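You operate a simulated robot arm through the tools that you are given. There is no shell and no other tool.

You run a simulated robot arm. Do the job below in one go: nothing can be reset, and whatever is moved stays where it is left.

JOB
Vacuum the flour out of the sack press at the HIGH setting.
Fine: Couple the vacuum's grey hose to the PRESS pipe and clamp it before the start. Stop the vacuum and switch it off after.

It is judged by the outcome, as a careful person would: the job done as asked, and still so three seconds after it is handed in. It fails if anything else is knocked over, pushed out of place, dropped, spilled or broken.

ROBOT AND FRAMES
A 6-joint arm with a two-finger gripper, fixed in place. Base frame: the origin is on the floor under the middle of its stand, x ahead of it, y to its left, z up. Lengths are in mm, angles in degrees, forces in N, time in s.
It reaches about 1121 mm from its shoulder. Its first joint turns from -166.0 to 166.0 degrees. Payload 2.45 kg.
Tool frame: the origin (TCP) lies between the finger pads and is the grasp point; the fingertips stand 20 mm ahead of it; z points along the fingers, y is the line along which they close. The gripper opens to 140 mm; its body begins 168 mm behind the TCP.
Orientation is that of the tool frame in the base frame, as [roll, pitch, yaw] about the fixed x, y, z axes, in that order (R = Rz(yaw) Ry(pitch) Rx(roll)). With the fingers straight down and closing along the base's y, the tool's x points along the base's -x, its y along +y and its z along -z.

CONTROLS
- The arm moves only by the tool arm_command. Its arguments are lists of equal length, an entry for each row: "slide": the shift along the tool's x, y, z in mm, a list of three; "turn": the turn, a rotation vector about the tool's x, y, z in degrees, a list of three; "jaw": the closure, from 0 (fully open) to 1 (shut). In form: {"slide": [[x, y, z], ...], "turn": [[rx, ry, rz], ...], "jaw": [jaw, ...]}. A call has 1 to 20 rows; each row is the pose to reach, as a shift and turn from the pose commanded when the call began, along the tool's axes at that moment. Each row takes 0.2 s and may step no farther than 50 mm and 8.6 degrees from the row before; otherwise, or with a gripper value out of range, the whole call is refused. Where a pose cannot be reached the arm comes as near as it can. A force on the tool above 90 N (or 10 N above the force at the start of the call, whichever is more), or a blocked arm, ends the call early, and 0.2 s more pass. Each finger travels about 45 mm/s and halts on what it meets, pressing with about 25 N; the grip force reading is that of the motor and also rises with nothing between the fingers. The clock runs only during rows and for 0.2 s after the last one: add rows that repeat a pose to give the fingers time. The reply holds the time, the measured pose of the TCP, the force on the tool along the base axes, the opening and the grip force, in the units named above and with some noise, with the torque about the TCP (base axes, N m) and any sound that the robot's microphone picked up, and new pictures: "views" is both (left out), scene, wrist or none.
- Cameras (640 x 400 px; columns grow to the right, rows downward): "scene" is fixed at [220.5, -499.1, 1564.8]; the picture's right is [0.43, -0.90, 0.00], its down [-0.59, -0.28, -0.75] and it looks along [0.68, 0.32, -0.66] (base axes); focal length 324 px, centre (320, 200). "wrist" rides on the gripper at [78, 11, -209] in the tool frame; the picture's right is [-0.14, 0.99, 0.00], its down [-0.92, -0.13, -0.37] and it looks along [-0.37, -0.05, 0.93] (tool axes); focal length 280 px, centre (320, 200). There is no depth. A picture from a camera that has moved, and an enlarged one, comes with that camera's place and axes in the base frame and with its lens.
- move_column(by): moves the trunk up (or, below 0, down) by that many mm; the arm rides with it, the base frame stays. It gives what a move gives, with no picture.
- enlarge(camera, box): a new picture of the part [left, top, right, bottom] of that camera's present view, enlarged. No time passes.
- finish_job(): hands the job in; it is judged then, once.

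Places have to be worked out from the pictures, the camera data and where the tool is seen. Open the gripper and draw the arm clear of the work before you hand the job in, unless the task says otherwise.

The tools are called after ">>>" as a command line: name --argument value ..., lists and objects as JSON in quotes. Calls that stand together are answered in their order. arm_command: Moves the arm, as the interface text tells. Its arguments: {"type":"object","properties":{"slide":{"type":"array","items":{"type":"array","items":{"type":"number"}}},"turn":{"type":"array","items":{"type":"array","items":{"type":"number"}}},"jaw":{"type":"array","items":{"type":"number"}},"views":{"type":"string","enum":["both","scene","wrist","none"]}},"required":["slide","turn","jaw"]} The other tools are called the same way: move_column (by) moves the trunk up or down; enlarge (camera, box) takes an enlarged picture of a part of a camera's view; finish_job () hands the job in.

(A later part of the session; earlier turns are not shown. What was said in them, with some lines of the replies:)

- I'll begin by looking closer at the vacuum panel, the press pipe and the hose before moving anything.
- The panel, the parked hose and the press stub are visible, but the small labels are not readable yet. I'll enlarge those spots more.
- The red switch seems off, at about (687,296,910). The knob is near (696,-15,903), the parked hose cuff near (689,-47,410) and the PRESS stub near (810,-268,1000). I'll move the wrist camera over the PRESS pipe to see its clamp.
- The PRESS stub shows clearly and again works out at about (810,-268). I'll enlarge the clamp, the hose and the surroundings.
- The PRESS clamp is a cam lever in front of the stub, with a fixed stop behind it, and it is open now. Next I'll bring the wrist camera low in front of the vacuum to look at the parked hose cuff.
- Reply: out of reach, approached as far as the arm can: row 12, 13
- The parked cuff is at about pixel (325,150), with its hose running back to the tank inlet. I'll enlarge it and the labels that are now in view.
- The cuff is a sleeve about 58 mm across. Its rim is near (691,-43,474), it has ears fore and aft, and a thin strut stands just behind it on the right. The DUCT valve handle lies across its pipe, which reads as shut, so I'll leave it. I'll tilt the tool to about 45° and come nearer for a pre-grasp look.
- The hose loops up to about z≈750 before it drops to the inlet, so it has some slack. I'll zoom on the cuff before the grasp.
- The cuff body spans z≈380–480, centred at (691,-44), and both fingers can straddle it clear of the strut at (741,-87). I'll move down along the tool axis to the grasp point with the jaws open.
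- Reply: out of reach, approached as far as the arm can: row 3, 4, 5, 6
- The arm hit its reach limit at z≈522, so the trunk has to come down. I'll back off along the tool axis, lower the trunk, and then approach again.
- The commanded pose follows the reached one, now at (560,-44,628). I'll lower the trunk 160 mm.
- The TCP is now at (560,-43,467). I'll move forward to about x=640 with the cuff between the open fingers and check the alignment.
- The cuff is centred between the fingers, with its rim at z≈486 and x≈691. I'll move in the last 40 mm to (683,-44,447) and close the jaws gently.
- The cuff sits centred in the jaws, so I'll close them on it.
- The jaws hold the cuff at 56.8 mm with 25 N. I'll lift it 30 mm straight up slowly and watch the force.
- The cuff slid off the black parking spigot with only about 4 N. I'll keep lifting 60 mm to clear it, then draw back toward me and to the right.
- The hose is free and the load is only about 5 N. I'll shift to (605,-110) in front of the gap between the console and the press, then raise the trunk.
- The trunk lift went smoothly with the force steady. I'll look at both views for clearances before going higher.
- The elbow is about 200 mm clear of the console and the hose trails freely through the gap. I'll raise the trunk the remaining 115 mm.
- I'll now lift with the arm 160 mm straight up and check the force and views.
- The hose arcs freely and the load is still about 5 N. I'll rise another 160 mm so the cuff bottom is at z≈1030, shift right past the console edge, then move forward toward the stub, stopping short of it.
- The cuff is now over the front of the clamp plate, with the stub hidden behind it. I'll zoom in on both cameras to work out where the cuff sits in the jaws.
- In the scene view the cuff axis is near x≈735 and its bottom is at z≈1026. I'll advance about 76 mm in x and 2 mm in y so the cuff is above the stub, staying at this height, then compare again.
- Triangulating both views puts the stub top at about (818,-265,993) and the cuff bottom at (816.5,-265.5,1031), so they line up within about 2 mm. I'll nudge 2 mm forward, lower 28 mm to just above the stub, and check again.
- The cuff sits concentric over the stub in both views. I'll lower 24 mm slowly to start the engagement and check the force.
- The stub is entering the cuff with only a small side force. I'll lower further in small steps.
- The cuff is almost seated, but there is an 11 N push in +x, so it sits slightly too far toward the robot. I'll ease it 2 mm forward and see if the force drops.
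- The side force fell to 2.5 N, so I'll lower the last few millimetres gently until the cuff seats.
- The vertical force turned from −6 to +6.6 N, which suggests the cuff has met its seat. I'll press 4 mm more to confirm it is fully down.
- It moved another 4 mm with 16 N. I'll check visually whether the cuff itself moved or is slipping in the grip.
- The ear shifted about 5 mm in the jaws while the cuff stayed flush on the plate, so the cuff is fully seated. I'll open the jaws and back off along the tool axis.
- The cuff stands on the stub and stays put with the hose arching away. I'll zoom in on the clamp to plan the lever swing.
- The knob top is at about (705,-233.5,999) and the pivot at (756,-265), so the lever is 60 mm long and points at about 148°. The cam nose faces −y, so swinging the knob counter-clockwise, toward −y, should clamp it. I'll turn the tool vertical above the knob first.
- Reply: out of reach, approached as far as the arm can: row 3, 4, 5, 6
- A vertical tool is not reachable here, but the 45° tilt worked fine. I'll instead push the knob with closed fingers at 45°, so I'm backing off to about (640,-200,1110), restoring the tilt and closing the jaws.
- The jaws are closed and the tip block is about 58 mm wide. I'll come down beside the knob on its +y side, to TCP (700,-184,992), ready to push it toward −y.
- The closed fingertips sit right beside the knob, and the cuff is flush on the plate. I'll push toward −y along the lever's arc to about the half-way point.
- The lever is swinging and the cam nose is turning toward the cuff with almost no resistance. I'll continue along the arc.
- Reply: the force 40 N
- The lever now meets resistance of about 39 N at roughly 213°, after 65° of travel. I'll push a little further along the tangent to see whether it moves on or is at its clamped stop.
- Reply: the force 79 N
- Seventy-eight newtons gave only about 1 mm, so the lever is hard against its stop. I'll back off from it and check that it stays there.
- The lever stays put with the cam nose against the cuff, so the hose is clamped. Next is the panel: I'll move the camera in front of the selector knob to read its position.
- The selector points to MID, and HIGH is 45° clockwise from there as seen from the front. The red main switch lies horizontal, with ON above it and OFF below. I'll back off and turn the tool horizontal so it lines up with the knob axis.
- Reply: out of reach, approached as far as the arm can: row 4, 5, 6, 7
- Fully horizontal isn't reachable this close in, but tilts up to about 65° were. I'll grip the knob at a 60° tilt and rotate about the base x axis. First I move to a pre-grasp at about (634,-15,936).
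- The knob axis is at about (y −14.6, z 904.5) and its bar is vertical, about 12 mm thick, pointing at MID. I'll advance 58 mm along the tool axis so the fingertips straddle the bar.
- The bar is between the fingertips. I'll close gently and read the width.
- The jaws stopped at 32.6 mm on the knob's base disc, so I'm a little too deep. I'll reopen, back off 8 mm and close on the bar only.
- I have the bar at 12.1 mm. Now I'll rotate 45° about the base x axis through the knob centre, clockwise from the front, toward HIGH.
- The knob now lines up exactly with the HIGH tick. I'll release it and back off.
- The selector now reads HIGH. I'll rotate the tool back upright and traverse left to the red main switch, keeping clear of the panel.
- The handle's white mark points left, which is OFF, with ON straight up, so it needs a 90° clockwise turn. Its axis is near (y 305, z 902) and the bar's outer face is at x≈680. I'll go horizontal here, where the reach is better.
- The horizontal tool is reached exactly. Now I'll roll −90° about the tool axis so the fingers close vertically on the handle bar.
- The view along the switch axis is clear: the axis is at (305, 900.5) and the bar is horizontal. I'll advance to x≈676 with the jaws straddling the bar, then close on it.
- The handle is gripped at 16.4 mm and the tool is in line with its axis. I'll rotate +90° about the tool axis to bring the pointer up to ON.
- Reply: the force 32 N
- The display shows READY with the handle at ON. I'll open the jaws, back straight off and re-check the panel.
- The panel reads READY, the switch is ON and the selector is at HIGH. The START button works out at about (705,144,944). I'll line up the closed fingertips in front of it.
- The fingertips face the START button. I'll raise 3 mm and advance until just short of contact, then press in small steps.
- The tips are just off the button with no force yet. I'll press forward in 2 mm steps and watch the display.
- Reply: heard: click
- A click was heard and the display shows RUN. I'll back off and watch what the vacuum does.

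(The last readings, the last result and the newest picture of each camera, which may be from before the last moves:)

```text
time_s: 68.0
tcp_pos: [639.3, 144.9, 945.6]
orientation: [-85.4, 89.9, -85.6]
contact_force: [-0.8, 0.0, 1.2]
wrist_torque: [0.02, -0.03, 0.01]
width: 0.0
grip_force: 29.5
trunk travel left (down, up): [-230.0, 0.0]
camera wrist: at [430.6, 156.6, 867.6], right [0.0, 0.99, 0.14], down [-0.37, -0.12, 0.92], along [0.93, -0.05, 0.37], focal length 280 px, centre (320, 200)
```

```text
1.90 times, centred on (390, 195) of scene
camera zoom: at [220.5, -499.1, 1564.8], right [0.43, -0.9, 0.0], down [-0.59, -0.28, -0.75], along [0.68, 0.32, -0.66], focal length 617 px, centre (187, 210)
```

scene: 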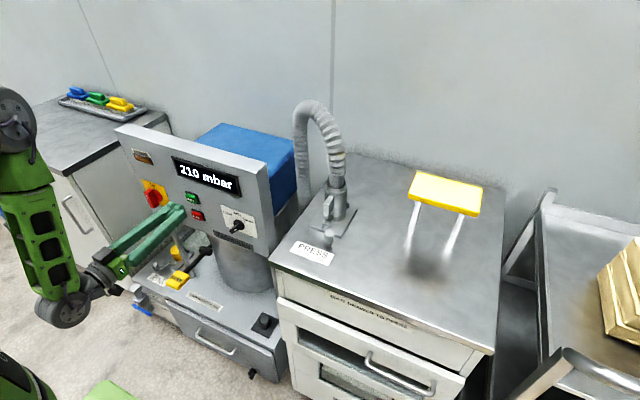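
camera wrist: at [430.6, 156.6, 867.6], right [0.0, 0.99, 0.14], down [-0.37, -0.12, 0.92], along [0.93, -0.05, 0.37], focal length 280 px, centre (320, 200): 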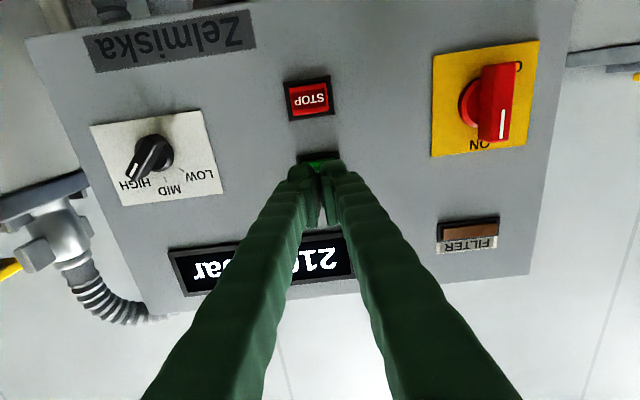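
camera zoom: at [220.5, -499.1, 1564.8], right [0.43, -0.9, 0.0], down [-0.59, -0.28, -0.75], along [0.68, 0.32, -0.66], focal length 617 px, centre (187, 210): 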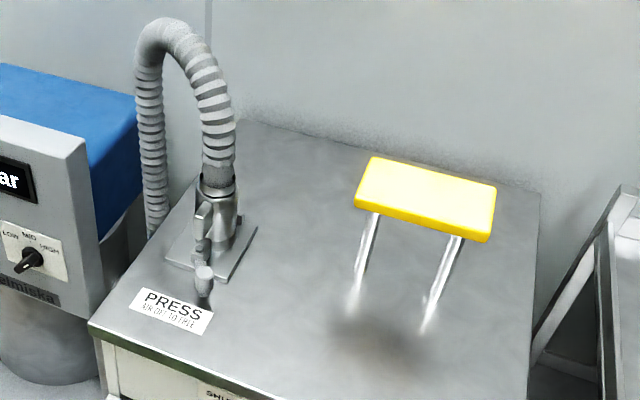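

The vacuum is pulling 210 mbar at HIGH. I'll move in front of STOP without touching it, wait a few seconds and watch the display and the FILTER lamp.

>>> arm_command --slide '[[24, -0.5, 0], [48, -0.5, 0], [70.5, -0.5, 0], [70.5, -0.5, 0], [70.5, -0.5, 0], [70.5, -0.5, 0], [70.5, -0.5, 0], [70.5, -0.5, 0], [70.5, -0.5, 0], [70.5, -0.5, 0]]' --turn '[[0, 0, 0], [0, 0, 0], [0, 0, 0], [0, 0, 0], [0, 0, 0], [0, 0, 0], [0, 0, 0], [0, 0, 0], [0, 0, 0], [0, 0, 0]]' --jaw '[1, 1, 1, 1, 1, 1, 1, 1, 1, 1]'

>>> enlarge --camera "scene" --box '[110, 130, 270, 250]'

>>> enlarge --camera "scene" --box '[270, 280, 490, 400]'

```text
time_s: 70.2
tcp_pos: [638.7, 144.6, 873.8]
orientation: [-87.8, 89.9, -88.0]
contact_force: [0.0, 0.1, -0.8]
wrist_torque: [-0.02, 0.01, 0.02]
width: 0.0
grip_force: 29.7
trunk travel left (down, up): [-230.0, 0.0]
camera wrist: at [430.6, 155.4, 795.9], right [0.0, 0.99, 0.14], down [-0.37, -0.12, 0.92], along [0.93, -0.05, 0.37], focal length 280 px, centre (320, 200)
```

scene: 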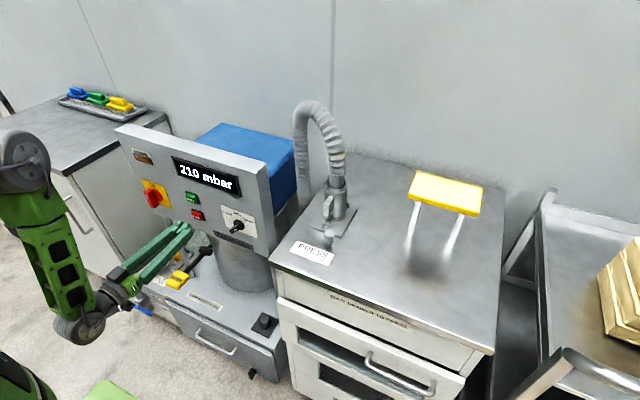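
wrist: 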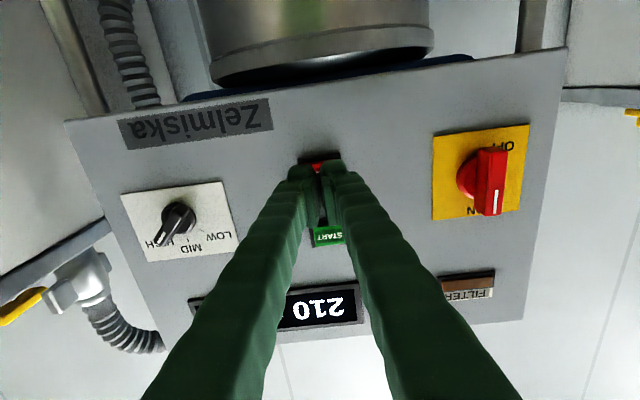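

```text
3.33 times, centred on (190, 190) of scene
camera zoom: at [220.5, -499.1, 1564.8], right [0.43, -0.9, 0.0], down [-0.59, -0.28, -0.75], along [0.68, 0.32, -0.66], focal length 1080 px, centre (753, 233)
```

zoom: 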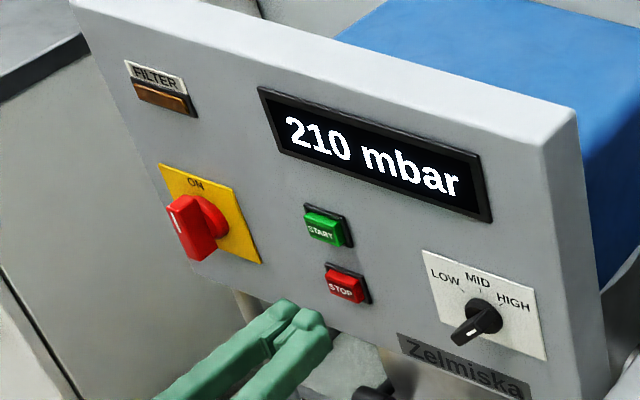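

```text
2.91 times, centred on (380, 340) of scene
camera zoom: at [220.5, -499.1, 1564.8], right [0.43, -0.9, 0.0], down [-0.59, -0.28, -0.75], along [0.68, 0.32, -0.66], focal length 943 px, centre (146, -207)
```

zoom: 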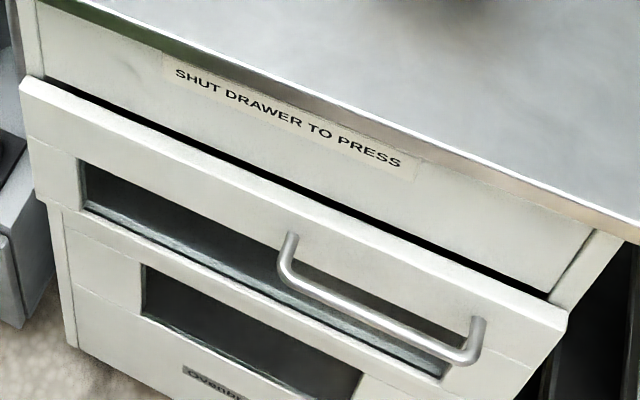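

The press's lower window looked pale with flour before, and now it looks dark. I'll zoom in on it to see if it's empty.

>>> enlarge --camera "scene" --box '[300, 340, 440, 400]'

>>> enlarge --camera "wrist" --box '[160, 240, 400, 360]'

```text
4.57 times, centred on (370, 370) of scene
camera zoom: at [220.5, -499.1, 1564.8], right [0.43, -0.9, 0.0], down [-0.59, -0.28, -0.75], along [0.68, 0.32, -0.66], focal length 1482 px, centre (91, -577)
```

zoom: 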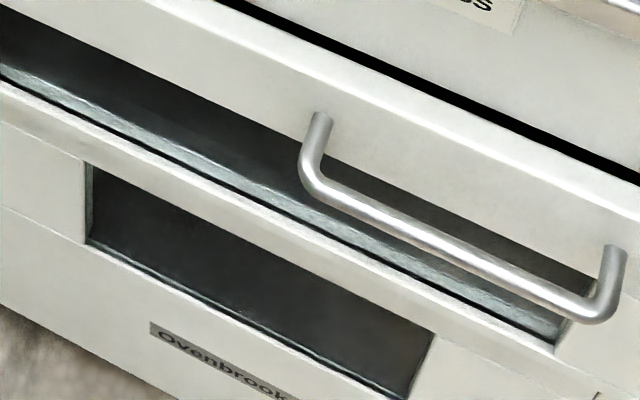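

```text
2.67 times, centred on (280, 300) of wrist
camera zoom: at [430.6, 155.4, 795.9], right [0.0, 0.99, 0.14], down [-0.37, -0.12, 0.92], along [0.93, -0.05, 0.37], focal length 748 px, centre (427, -67)
```

zoom: 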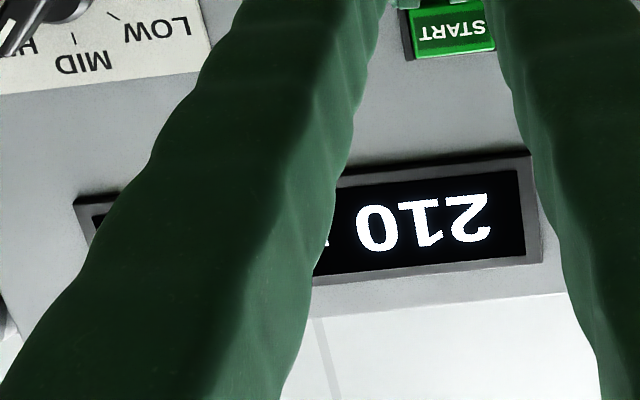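

The press window now shows only a dark empty chamber. I'll let the vacuum run a few seconds more to be sure and to see whether the reading or the filter lamp changes.

>>> arm_command --slide '[[0, 0, 0], [0, 0, 0], [0, 0, 0], [0, 0, 0], [0, 0, 0], [0, 0, 0], [0, 0, 0], [0, 0, 0], [0, 0, 0], [0, 0, 0], [0, 0, 0], [0, 0, 0], [0, 0, 0], [0, 0, 0], [0, 0, 0], [0, 0, 0], [0, 0, 0], [0, 0, 0], [0, 0, 0], [0, 0, 0]]' --turn '[[0, 0, 0], [0, 0, 0], [0, 0, 0], [0, 0, 0], [0, 0, 0], [0, 0, 0], [0, 0, 0], [0, 0, 0], [0, 0, 0], [0, 0, 0], [0, 0, 0], [0, 0, 0], [0, 0, 0], [0, 0, 0], [0, 0, 0], [0, 0, 0], [0, 0, 0], [0, 0, 0], [0, 0, 0], [0, 0, 0]]' --jaw '[1, 1, 1, 1, 1, 1, 1, 1, 1, 1, 1, 1, 1, 1, 1, 1, 1, 1, 1, 1]' --views "scene"

>>> enlarge --camera "scene" --box '[110, 130, 270, 250]'

>>> enlarge --camera "scene" --box '[270, 280, 490, 400]'

```text
time_s: 74.4
tcp_pos: [640.4, 144.1, 873.7]
orientation: [-88.6, 89.9, -88.8]
contact_force: [-0.1, -0.4, 0.0]
wrist_torque: [0.0, 0.01, 0.01]
width: 0.1
grip_force: 29.8
trunk travel left (down, up): [-230.0, 0.0]
```

scene: 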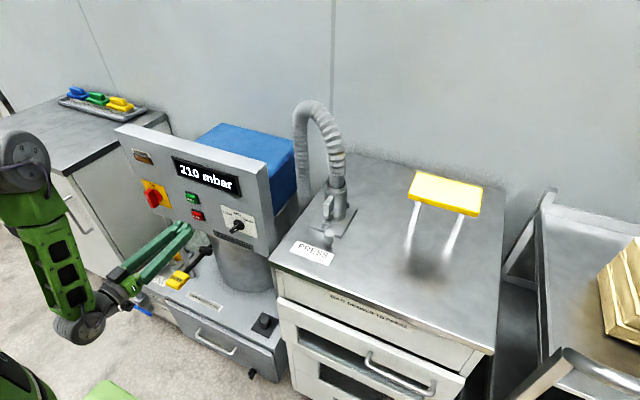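

```text
3.33 times, centred on (190, 190) of scene
camera zoom: at [220.5, -499.1, 1564.8], right [0.43, -0.9, 0.0], down [-0.59, -0.28, -0.75], along [0.68, 0.32, -0.66], focal length 1080 px, centre (753, 233)
```

zoom: 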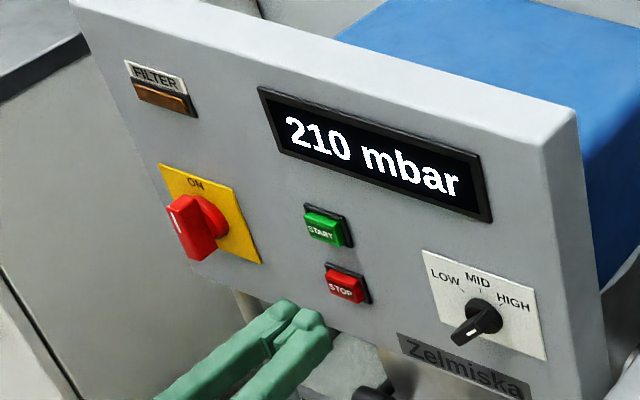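

```text
2.91 times, centred on (380, 340) of scene
camera zoom: at [220.5, -499.1, 1564.8], right [0.43, -0.9, 0.0], down [-0.59, -0.28, -0.75], along [0.68, 0.32, -0.66], focal length 943 px, centre (146, -207)
```

zoom: 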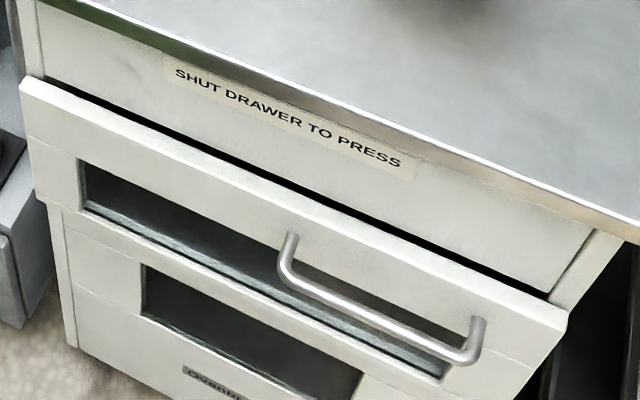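

Nothing changed: a steady 210 mbar, lamp off, chamber dark. I'll give it one more short wait for safety before stopping.

>>> arm_command --slide '[[0, 0, 0], [0, 0, 0], [0, 0, 0], [0, 0, 0], [0, 0, 0], [0, 0, 0], [0, 0, 0], [0, 0, 0], [0, 0, 0], [0, 0, 0], [0, 0, 0], [0, 0, 0], [0, 0, 0], [0, 0, 0], [0, 0, 0], [0, 0, 0], [0, 0, 0], [0, 0, 0], [0, 0, 0], [0, 0, 0]]' --turn '[[0, 0, 0], [0, 0, 0], [0, 0, 0], [0, 0, 0], [0, 0, 0], [0, 0, 0], [0, 0, 0], [0, 0, 0], [0, 0, 0], [0, 0, 0], [0, 0, 0], [0, 0, 0], [0, 0, 0], [0, 0, 0], [0, 0, 0], [0, 0, 0], [0, 0, 0], [0, 0, 0], [0, 0, 0], [0, 0, 0]]' --jaw '[1, 1, 1, 1, 1, 1, 1, 1, 1, 1, 1, 1, 1, 1, 1, 1, 1, 1, 1, 1]' --views "scene"

>>> enlarge --camera "scene" --box '[110, 130, 270, 250]'

>>> enlarge --camera "scene" --box '[270, 330, 430, 400]'

>>> enlarge --camera "scene" --box '[150, 175, 230, 245]'

```text
time_s: 78.6
tcp_pos: [638.9, 143.4, 873.6]
orientation: [-88.6, 89.9, -88.7]
contact_force: [0.4, -0.8, -0.3]
wrist_torque: [0.0, 0.0, 0.02]
width: 0.0
grip_force: 29.4
trunk travel left (down, up): [-230.0, 0.0]
```

scene: 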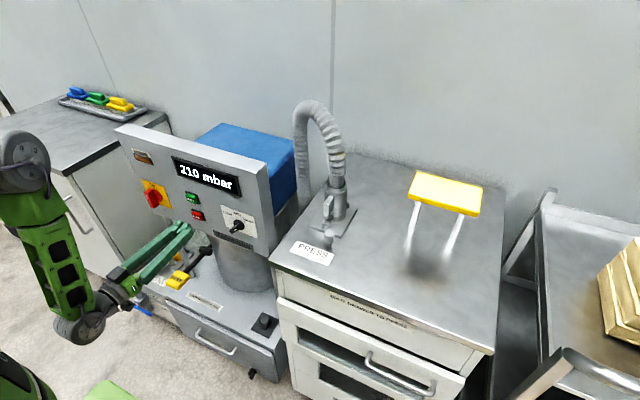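

```text
3.33 times, centred on (190, 190) of scene
camera zoom: at [220.5, -499.1, 1564.8], right [0.43, -0.9, 0.0], down [-0.59, -0.28, -0.75], along [0.68, 0.32, -0.66], focal length 1080 px, centre (753, 233)
```

zoom: 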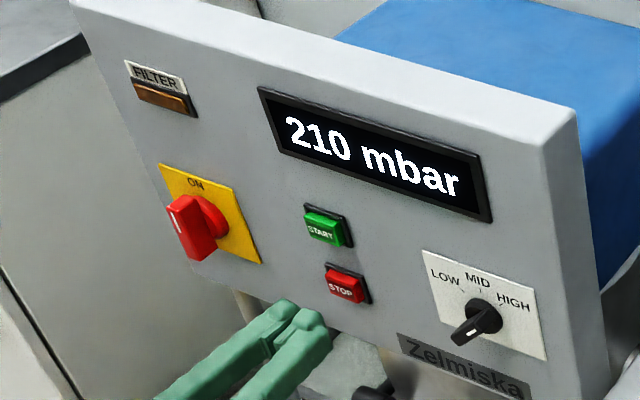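

```text
4.00 times, centred on (350, 365) of scene
camera zoom: at [220.5, -499.1, 1564.8], right [0.43, -0.9, 0.0], down [-0.59, -0.28, -0.75], along [0.68, 0.32, -0.66], focal length 1297 px, centre (200, -460)
```

zoom: 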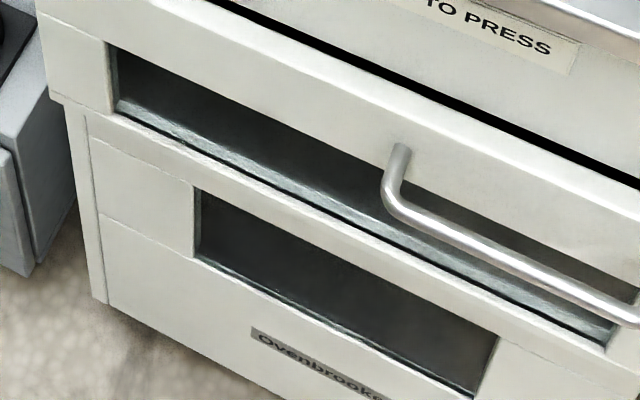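

```text
5.71 times, centred on (190, 210) of scene
camera zoom: at [220.5, -499.1, 1564.8], right [0.43, -0.9, 0.0], down [-0.59, -0.28, -0.75], along [0.68, 0.32, -0.66], focal length 1852 px, centre (1063, 143)
```

zoom: 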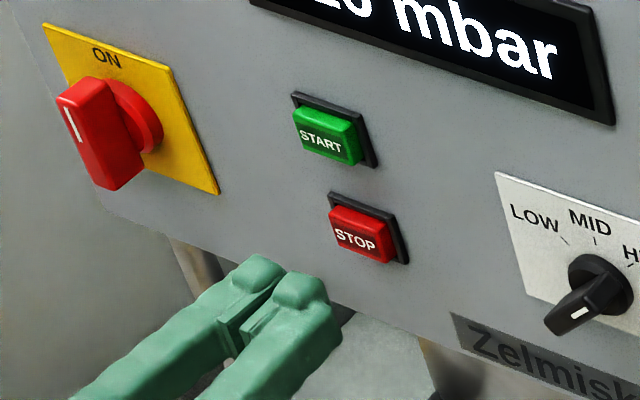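

The press chamber is empty, so I'll press STOP with the same stroke that worked for START.

>>> arm_command --slide '[[-0.5, 0, 15], [-0.5, 0, 30], [-0.5, 0, 38], [-0.5, 0, 41], [-0.5, 0, 43], [-0.5, 0, 45], [-0.5, 0, 45]]' --turn '[[0, 0, 0], [0, 0, 0], [0, 0, 0], [0, 0, 0], [0, 0, 0], [0, 0, 0], [0, 0, 0]]' --jaw '[1, 1, 1, 1, 1, 1, 1]' --views "scene"

```text
time_s: 80.2
tcp_pos: [684.1, 144.2, 875.3]
orientation: [-91.1, 89.7, -91.2]
contact_force: [-5.7, 1.8, -0.5]
wrist_torque: [0.03, 0.03, 0.02]
width: 6.2
grip_force: 29.3
trunk travel left (down, up): [-230.0, 0.0]
heard: click
```

scene: 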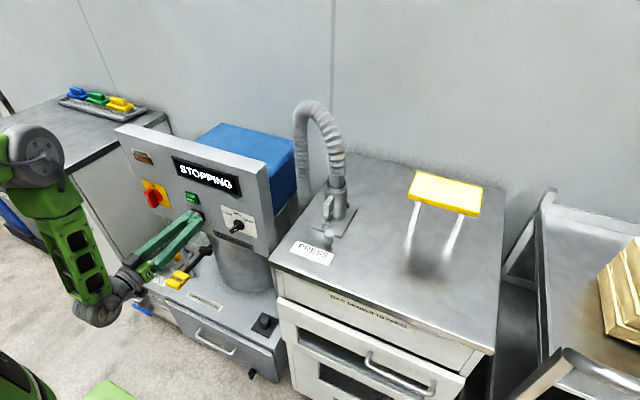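

A click, and the display shows STOPPING. I'll back off, go to the main switch and wait for the motor to stop before switching off.

>>> arm_command --slide '[[0, 0, -20], [0, 0, -50], [0, 0, -84], [-8, 40, -84], [-16, 80, -84], [-24, 120, -84], [-26, 161, -84], [-26, 161, -84], [-26, 161, -84], [-26, 161, -84]]' --turn '[[0, 0, 0], [0, 0, 0], [0, 0, 0], [0, 0, 0], [0, 0, 0], [0, 0, 0], [0, 0, 0], [0, 0, 0], [0, 0, 0], [0, 0, 0]]' --jaw '[1, 1, 1, 0.9, 0.8, 0.7, 0.55, 0.55, 0.55, 0.55]'

>>> enlarge --camera "scene" --box '[110, 130, 270, 250]'

>>> enlarge --camera "wrist" --box '[240, 110, 400, 250]'

```text
time_s: 82.4
tcp_pos: [602.1, 304.9, 899.9]
orientation: [-85.5, 89.8, -85.5]
contact_force: [-0.3, 1.3, 0.0]
wrist_torque: [-0.02, 0.0, -0.02]
width: 63.1
grip_force: 0.1
trunk travel left (down, up): [-230.0, 0.0]
camera wrist: at [394.2, 316.5, 822.1], right [0.0, 0.99, 0.14], down [-0.37, -0.12, 0.92], along [0.93, -0.05, 0.37], focal length 280 px, centre (320, 200)
```

scene: 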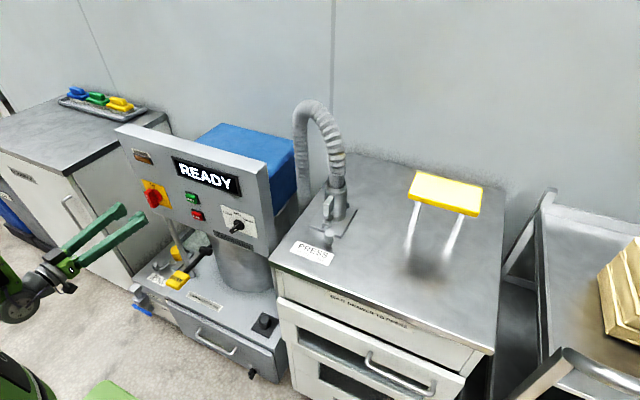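
wrist: 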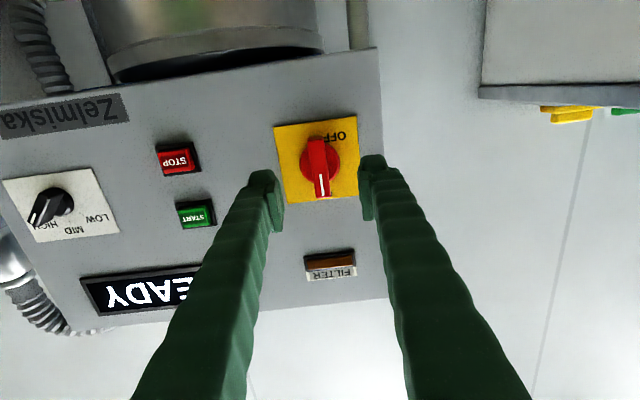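

```text
3.33 times, centred on (190, 190) of scene
camera zoom: at [220.5, -499.1, 1564.8], right [0.43, -0.9, 0.0], down [-0.59, -0.28, -0.75], along [0.68, 0.32, -0.66], focal length 1080 px, centre (753, 233)
```

zoom: 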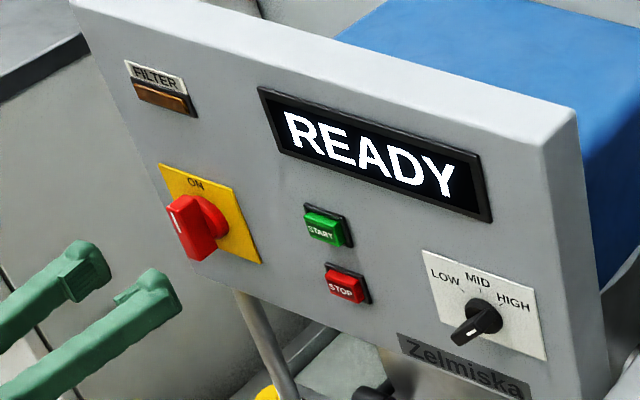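

```text
2.86 times, centred on (320, 180) of wrist
camera zoom: at [394.2, 316.5, 822.1], right [0.0, 0.99, 0.14], down [-0.37, -0.12, 0.92], along [0.93, -0.05, 0.37], focal length 801 px, centre (320, 257)
```

zoom: 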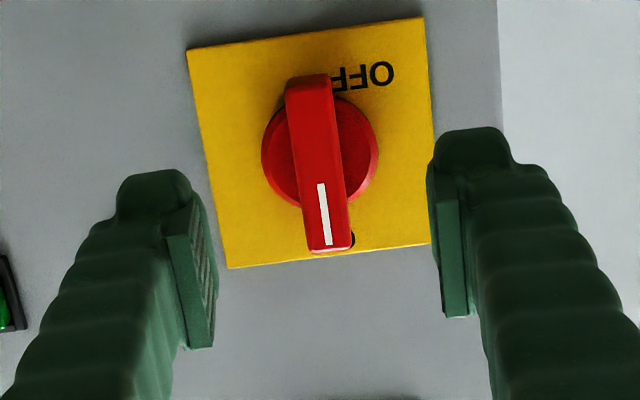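

The display is back to READY, so the motor has stopped. I'll advance onto the vertical handle bar and grip it.

>>> arm_command --slide '[[-0.3, 0.2, 30], [-0.5, 0.3, 60], [-0.5, 0.3, 75], [-0.5, 0.3, 75], [-0.5, 0.3, 75], [-0.5, 0.3, 75], [-0.5, 0.3, 75], [-0.5, 0.3, 75]]' --turn '[[0, 0, 0], [0, 0, 0], [0, 0, 0], [0, 0, 0], [0, 0, 0], [0, 0, 0], [0, 0, 0], [0, 0, 0]]' --jaw '[0.55, 0.55, 0.55, 0.7, 0.8, 0.9, 1, 1]'

```text
time_s: 84.2
tcp_pos: [678.2, 306.0, 902.3]
orientation: [-87.5, 89.9, -87.6]
contact_force: [-5.5, 1.5, -0.9]
wrist_torque: [-0.01, -0.01, 0.11]
width: 15.9
grip_force: 38.1
trunk travel left (down, up): [-230.0, 0.0]
camera wrist: at [468.4, 316.0, 824.0], right [0.0, 0.99, 0.13], down [-0.37, -0.12, 0.92], along [0.93, -0.05, 0.37], focal length 280 px, centre (320, 200)
```

scene: 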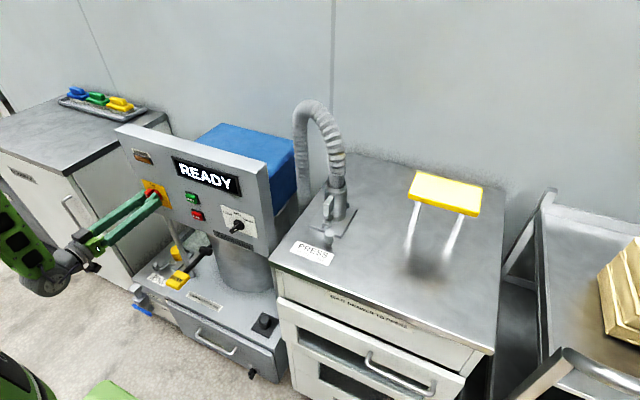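
wrist: 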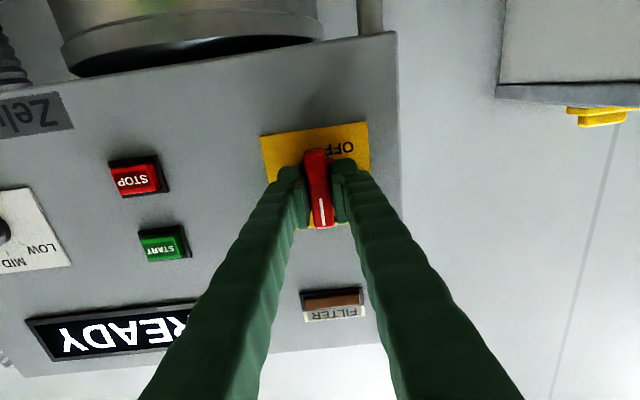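

The handle is gripped at 15.9 mm. I'll turn it −90°, counter-clockwise from the front, back to OFF.

>>> arm_command --slide '[[0, 0, 0], [0, 0, 0], [0, 0, 0], [0, 0, 0], [0, 0, 0], [0, 0, 0], [0, 0, 0], [0, 0, 0], [0, 0, 0], [0, 0, 0], [0, 0, 0], [0, 0, 0]]' --turn '[[0, 0, -8.2], [0, 0, -16.4], [0, 0, -24.6], [0, 0, -32.8], [0, 0, -41], [0, 0, -49.2], [0, 0, -57.4], [0, 0, -65.6], [0, 0, -73.8], [0, 0, -82], [0, 0, -90], [0, 0, -90]]' --jaw '[1, 1, 1, 1, 1, 1, 1, 1, 1, 1, 1, 1]'

>>> enlarge --camera "wrist" --box '[240, 110, 400, 250]'

```text
time_s: 86.8
tcp_pos: [677.0, 305.9, 900.4]
orientation: [-90.1, -0.4, -89.9]
contact_force: [14.4, 20.0, -4.4]
wrist_torque: [0.15, 0.05, 0.23]
width: 16.0
grip_force: 41.3
trunk travel left (down, up): [-230.0, 0.0]
camera wrist: at [468.2, 228.6, 889.9], right [0.0, 0.13, -0.99], down [-0.37, 0.92, 0.12], along [0.93, 0.37, 0.05], focal length 280 px, centre (320, 200)
```

scene: 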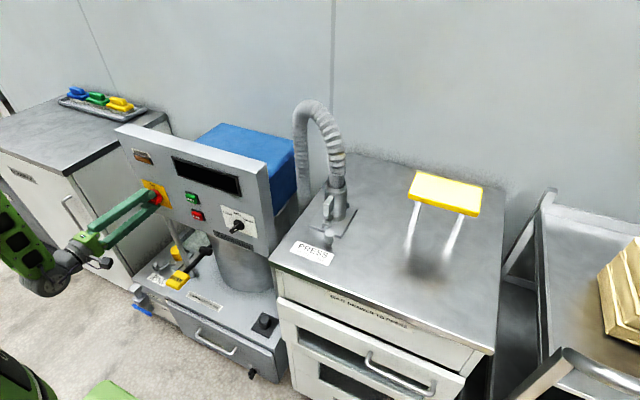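
wrist: 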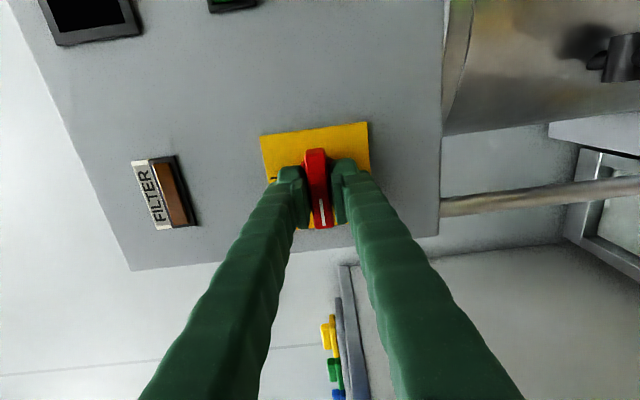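

```text
2.86 times, centred on (320, 180) of wrist
camera zoom: at [468.2, 228.6, 889.9], right [0.0, 0.13, -0.99], down [-0.37, 0.92, 0.12], along [0.93, 0.37, 0.05], focal length 801 px, centre (320, 257)
```

zoom: 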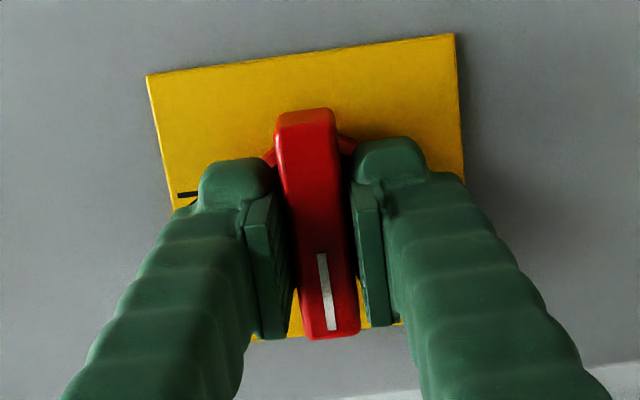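

The display is dark and the pointer is back at OFF. I'll release the handle, back straight off, then open the gripper fully once clear.

>>> arm_command --slide '[[0, 0, 0], [0, 0, 0], [0, 0, 0], [0, 0, -25], [0, 0, -60], [0, 0, -95], [0, 0, -120], [0, 0, -120], [0, 0, -120], [0, 0, -120], [0, 0, -120], [0, 0, -120]]' --turn '[[0, 0, 0], [0, 0, 0], [0, 0, 0], [0, 0, 0], [0, 0, 0], [0, 0, 0], [0, 0, 0], [0, 0, 0], [0, 0, 0], [0, 0, 0], [0, 0, 0], [0, 0, 0]]' --jaw '[0.8, 0.7, 0.65, 0.65, 0.65, 0.5, 0.3, 0.1, 0, 0, 0, 0]'

>>> enlarge --camera "scene" --box '[110, 130, 270, 250]'

>>> enlarge --camera "scene" --box '[280, 90, 400, 260]'

>>> enlarge --camera "scene" --box '[120, 220, 320, 345]'

```text
time_s: 89.4
tcp_pos: [556.2, 305.2, 901.2]
orientation: [-90.0, 0.0, -90.2]
contact_force: [0.2, 0.3, 0.2]
wrist_torque: [0.0, 0.0, 0.03]
width: 140.3
grip_force: 0.1
trunk travel left (down, up): [-230.0, 0.0]
camera wrist: at [347.0, 227.0, 890.7], right [0.0, 0.14, -0.99], down [-0.37, 0.92, 0.13], along [0.93, 0.36, 0.05], focal length 280 px, centre (320, 200)
```

scene: 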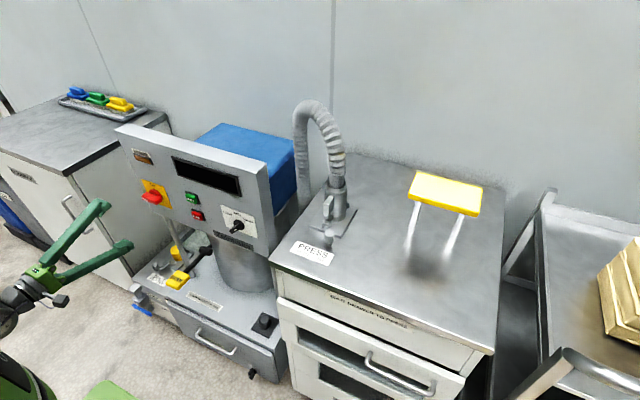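
wrist: 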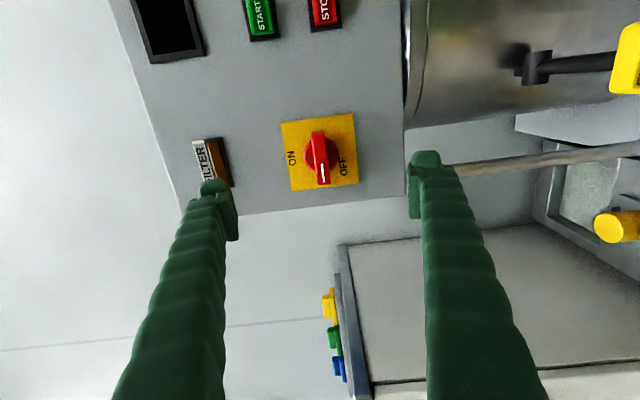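

```text
3.33 times, centred on (190, 190) of scene
camera zoom: at [220.5, -499.1, 1564.8], right [0.43, -0.9, 0.0], down [-0.59, -0.28, -0.75], along [0.68, 0.32, -0.66], focal length 1080 px, centre (753, 233)
```

zoom: 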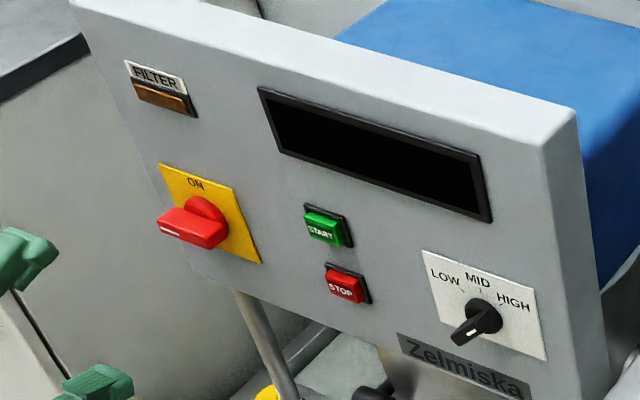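

```text
2.35 times, centred on (340, 175) of scene
camera zoom: at [220.5, -499.1, 1564.8], right [0.43, -0.9, 0.0], down [-0.59, -0.28, -0.75], along [0.68, 0.32, -0.66], focal length 763 px, centre (273, 259)
```

zoom: 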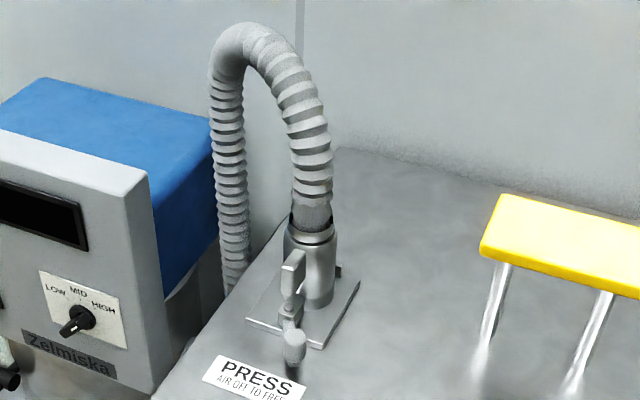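

```text
3.20 times, centred on (220, 282) of scene
camera zoom: at [220.5, -499.1, 1564.8], right [0.43, -0.9, 0.0], down [-0.59, -0.28, -0.75], along [0.68, 0.32, -0.66], focal length 1037 px, centre (640, -64)
```

zoom: 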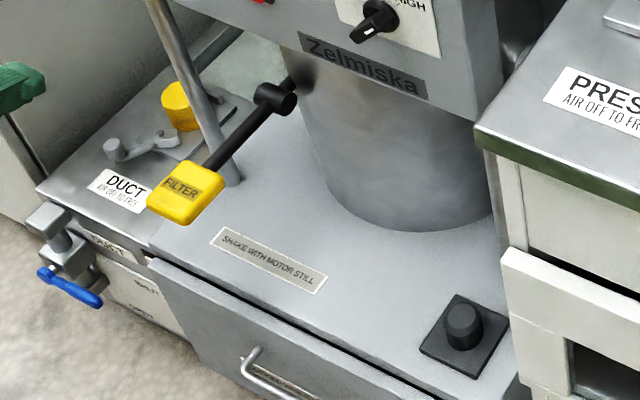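

The vacuum is off, the selector is at HIGH, the hose is clamped on PRESS, and nothing else has moved. I'll draw the arm a bit further clear before handing in.

>>> arm_command --slide '[[0, 0, -30], [0, 0, -60], [0, 0, -60], [0, 0, -60]]' --turn '[[0, 0, 0], [0, 0, 0], [0, 0, 0], [0, 0, 0]]' --jaw '[0, 0, 0, 0]'

>>> enlarge --camera "scene" --box '[270, 280, 490, 400]'

```text
time_s: 90.4
tcp_pos: [495.9, 305.2, 901.3]
orientation: [-90.0, -0.1, -90.1]
contact_force: [0.0, 1.0, 0.4]
wrist_torque: [0.0, 0.02, 0.01]
width: 139.9
grip_force: 0.1
trunk travel left (down, up): [-230.0, 0.0]
camera wrist: at [287.1, 226.9, 889.8], right [0.0, 0.13, -0.99], down [-0.37, 0.92, 0.13], along [0.93, 0.36, 0.05], focal length 280 px, centre (320, 200)
```

scene: 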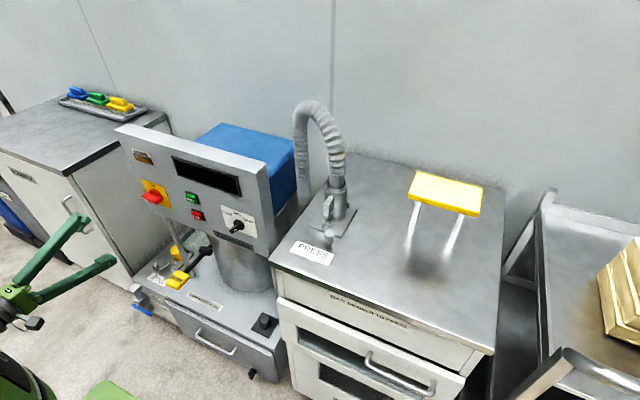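
wrist: 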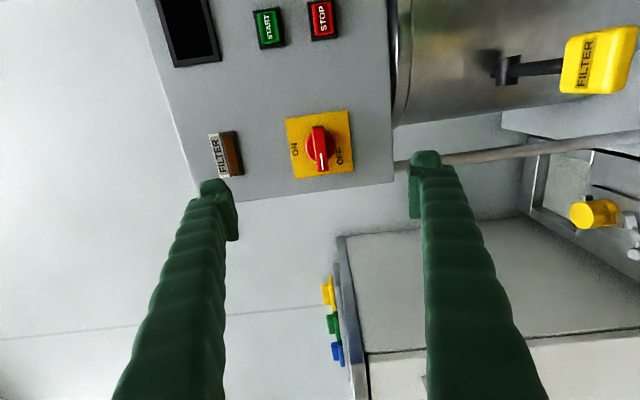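

```text
2.91 times, centred on (380, 340) of scene
camera zoom: at [220.5, -499.1, 1564.8], right [0.43, -0.9, 0.0], down [-0.59, -0.28, -0.75], along [0.68, 0.32, -0.66], focal length 943 px, centre (146, -207)
```

zoom: 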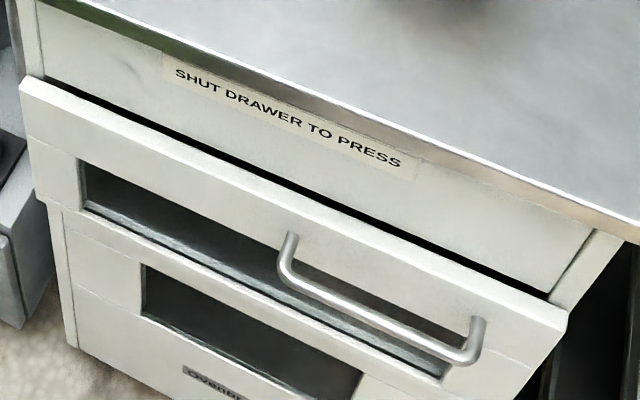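

The press window shows an empty chamber and the hose is coupled and clamped. The vacuum is stopped and switched off, and the open gripper is clear of the work, so I'm handing the job in.

>>> finish_job

```text
The job is handed in.
```

I vacuumed the flour out of the sack press at HIGH and handed the job in; I haven't seen the judge's result.

- **Hose:** I took the grey hose off its parking spigot, seated it fully on the PRESS pipe, and swung the clamp lever to its hard stop before starting.
- **Run:** I turned the selector from MID to HIGH, switched the vacuum on, and pressed START. It held a steady 210 mbar and the FILTER lamp stayed off. The press window went from pale with flour to dark within about three seconds. I let it run about 13 seconds in all before pressing STOP.
- **Shutdown:** I waited for the display to return to READY, then turned the main switch to OFF. The display is dark.

I judged the press empty by its window; I didn't look inside it any other way. The hose is still clamped on the PRESS pipe and the selector is still at HIGH. Nothing else looked moved in the last pictures, and the open gripper is clear of the work.
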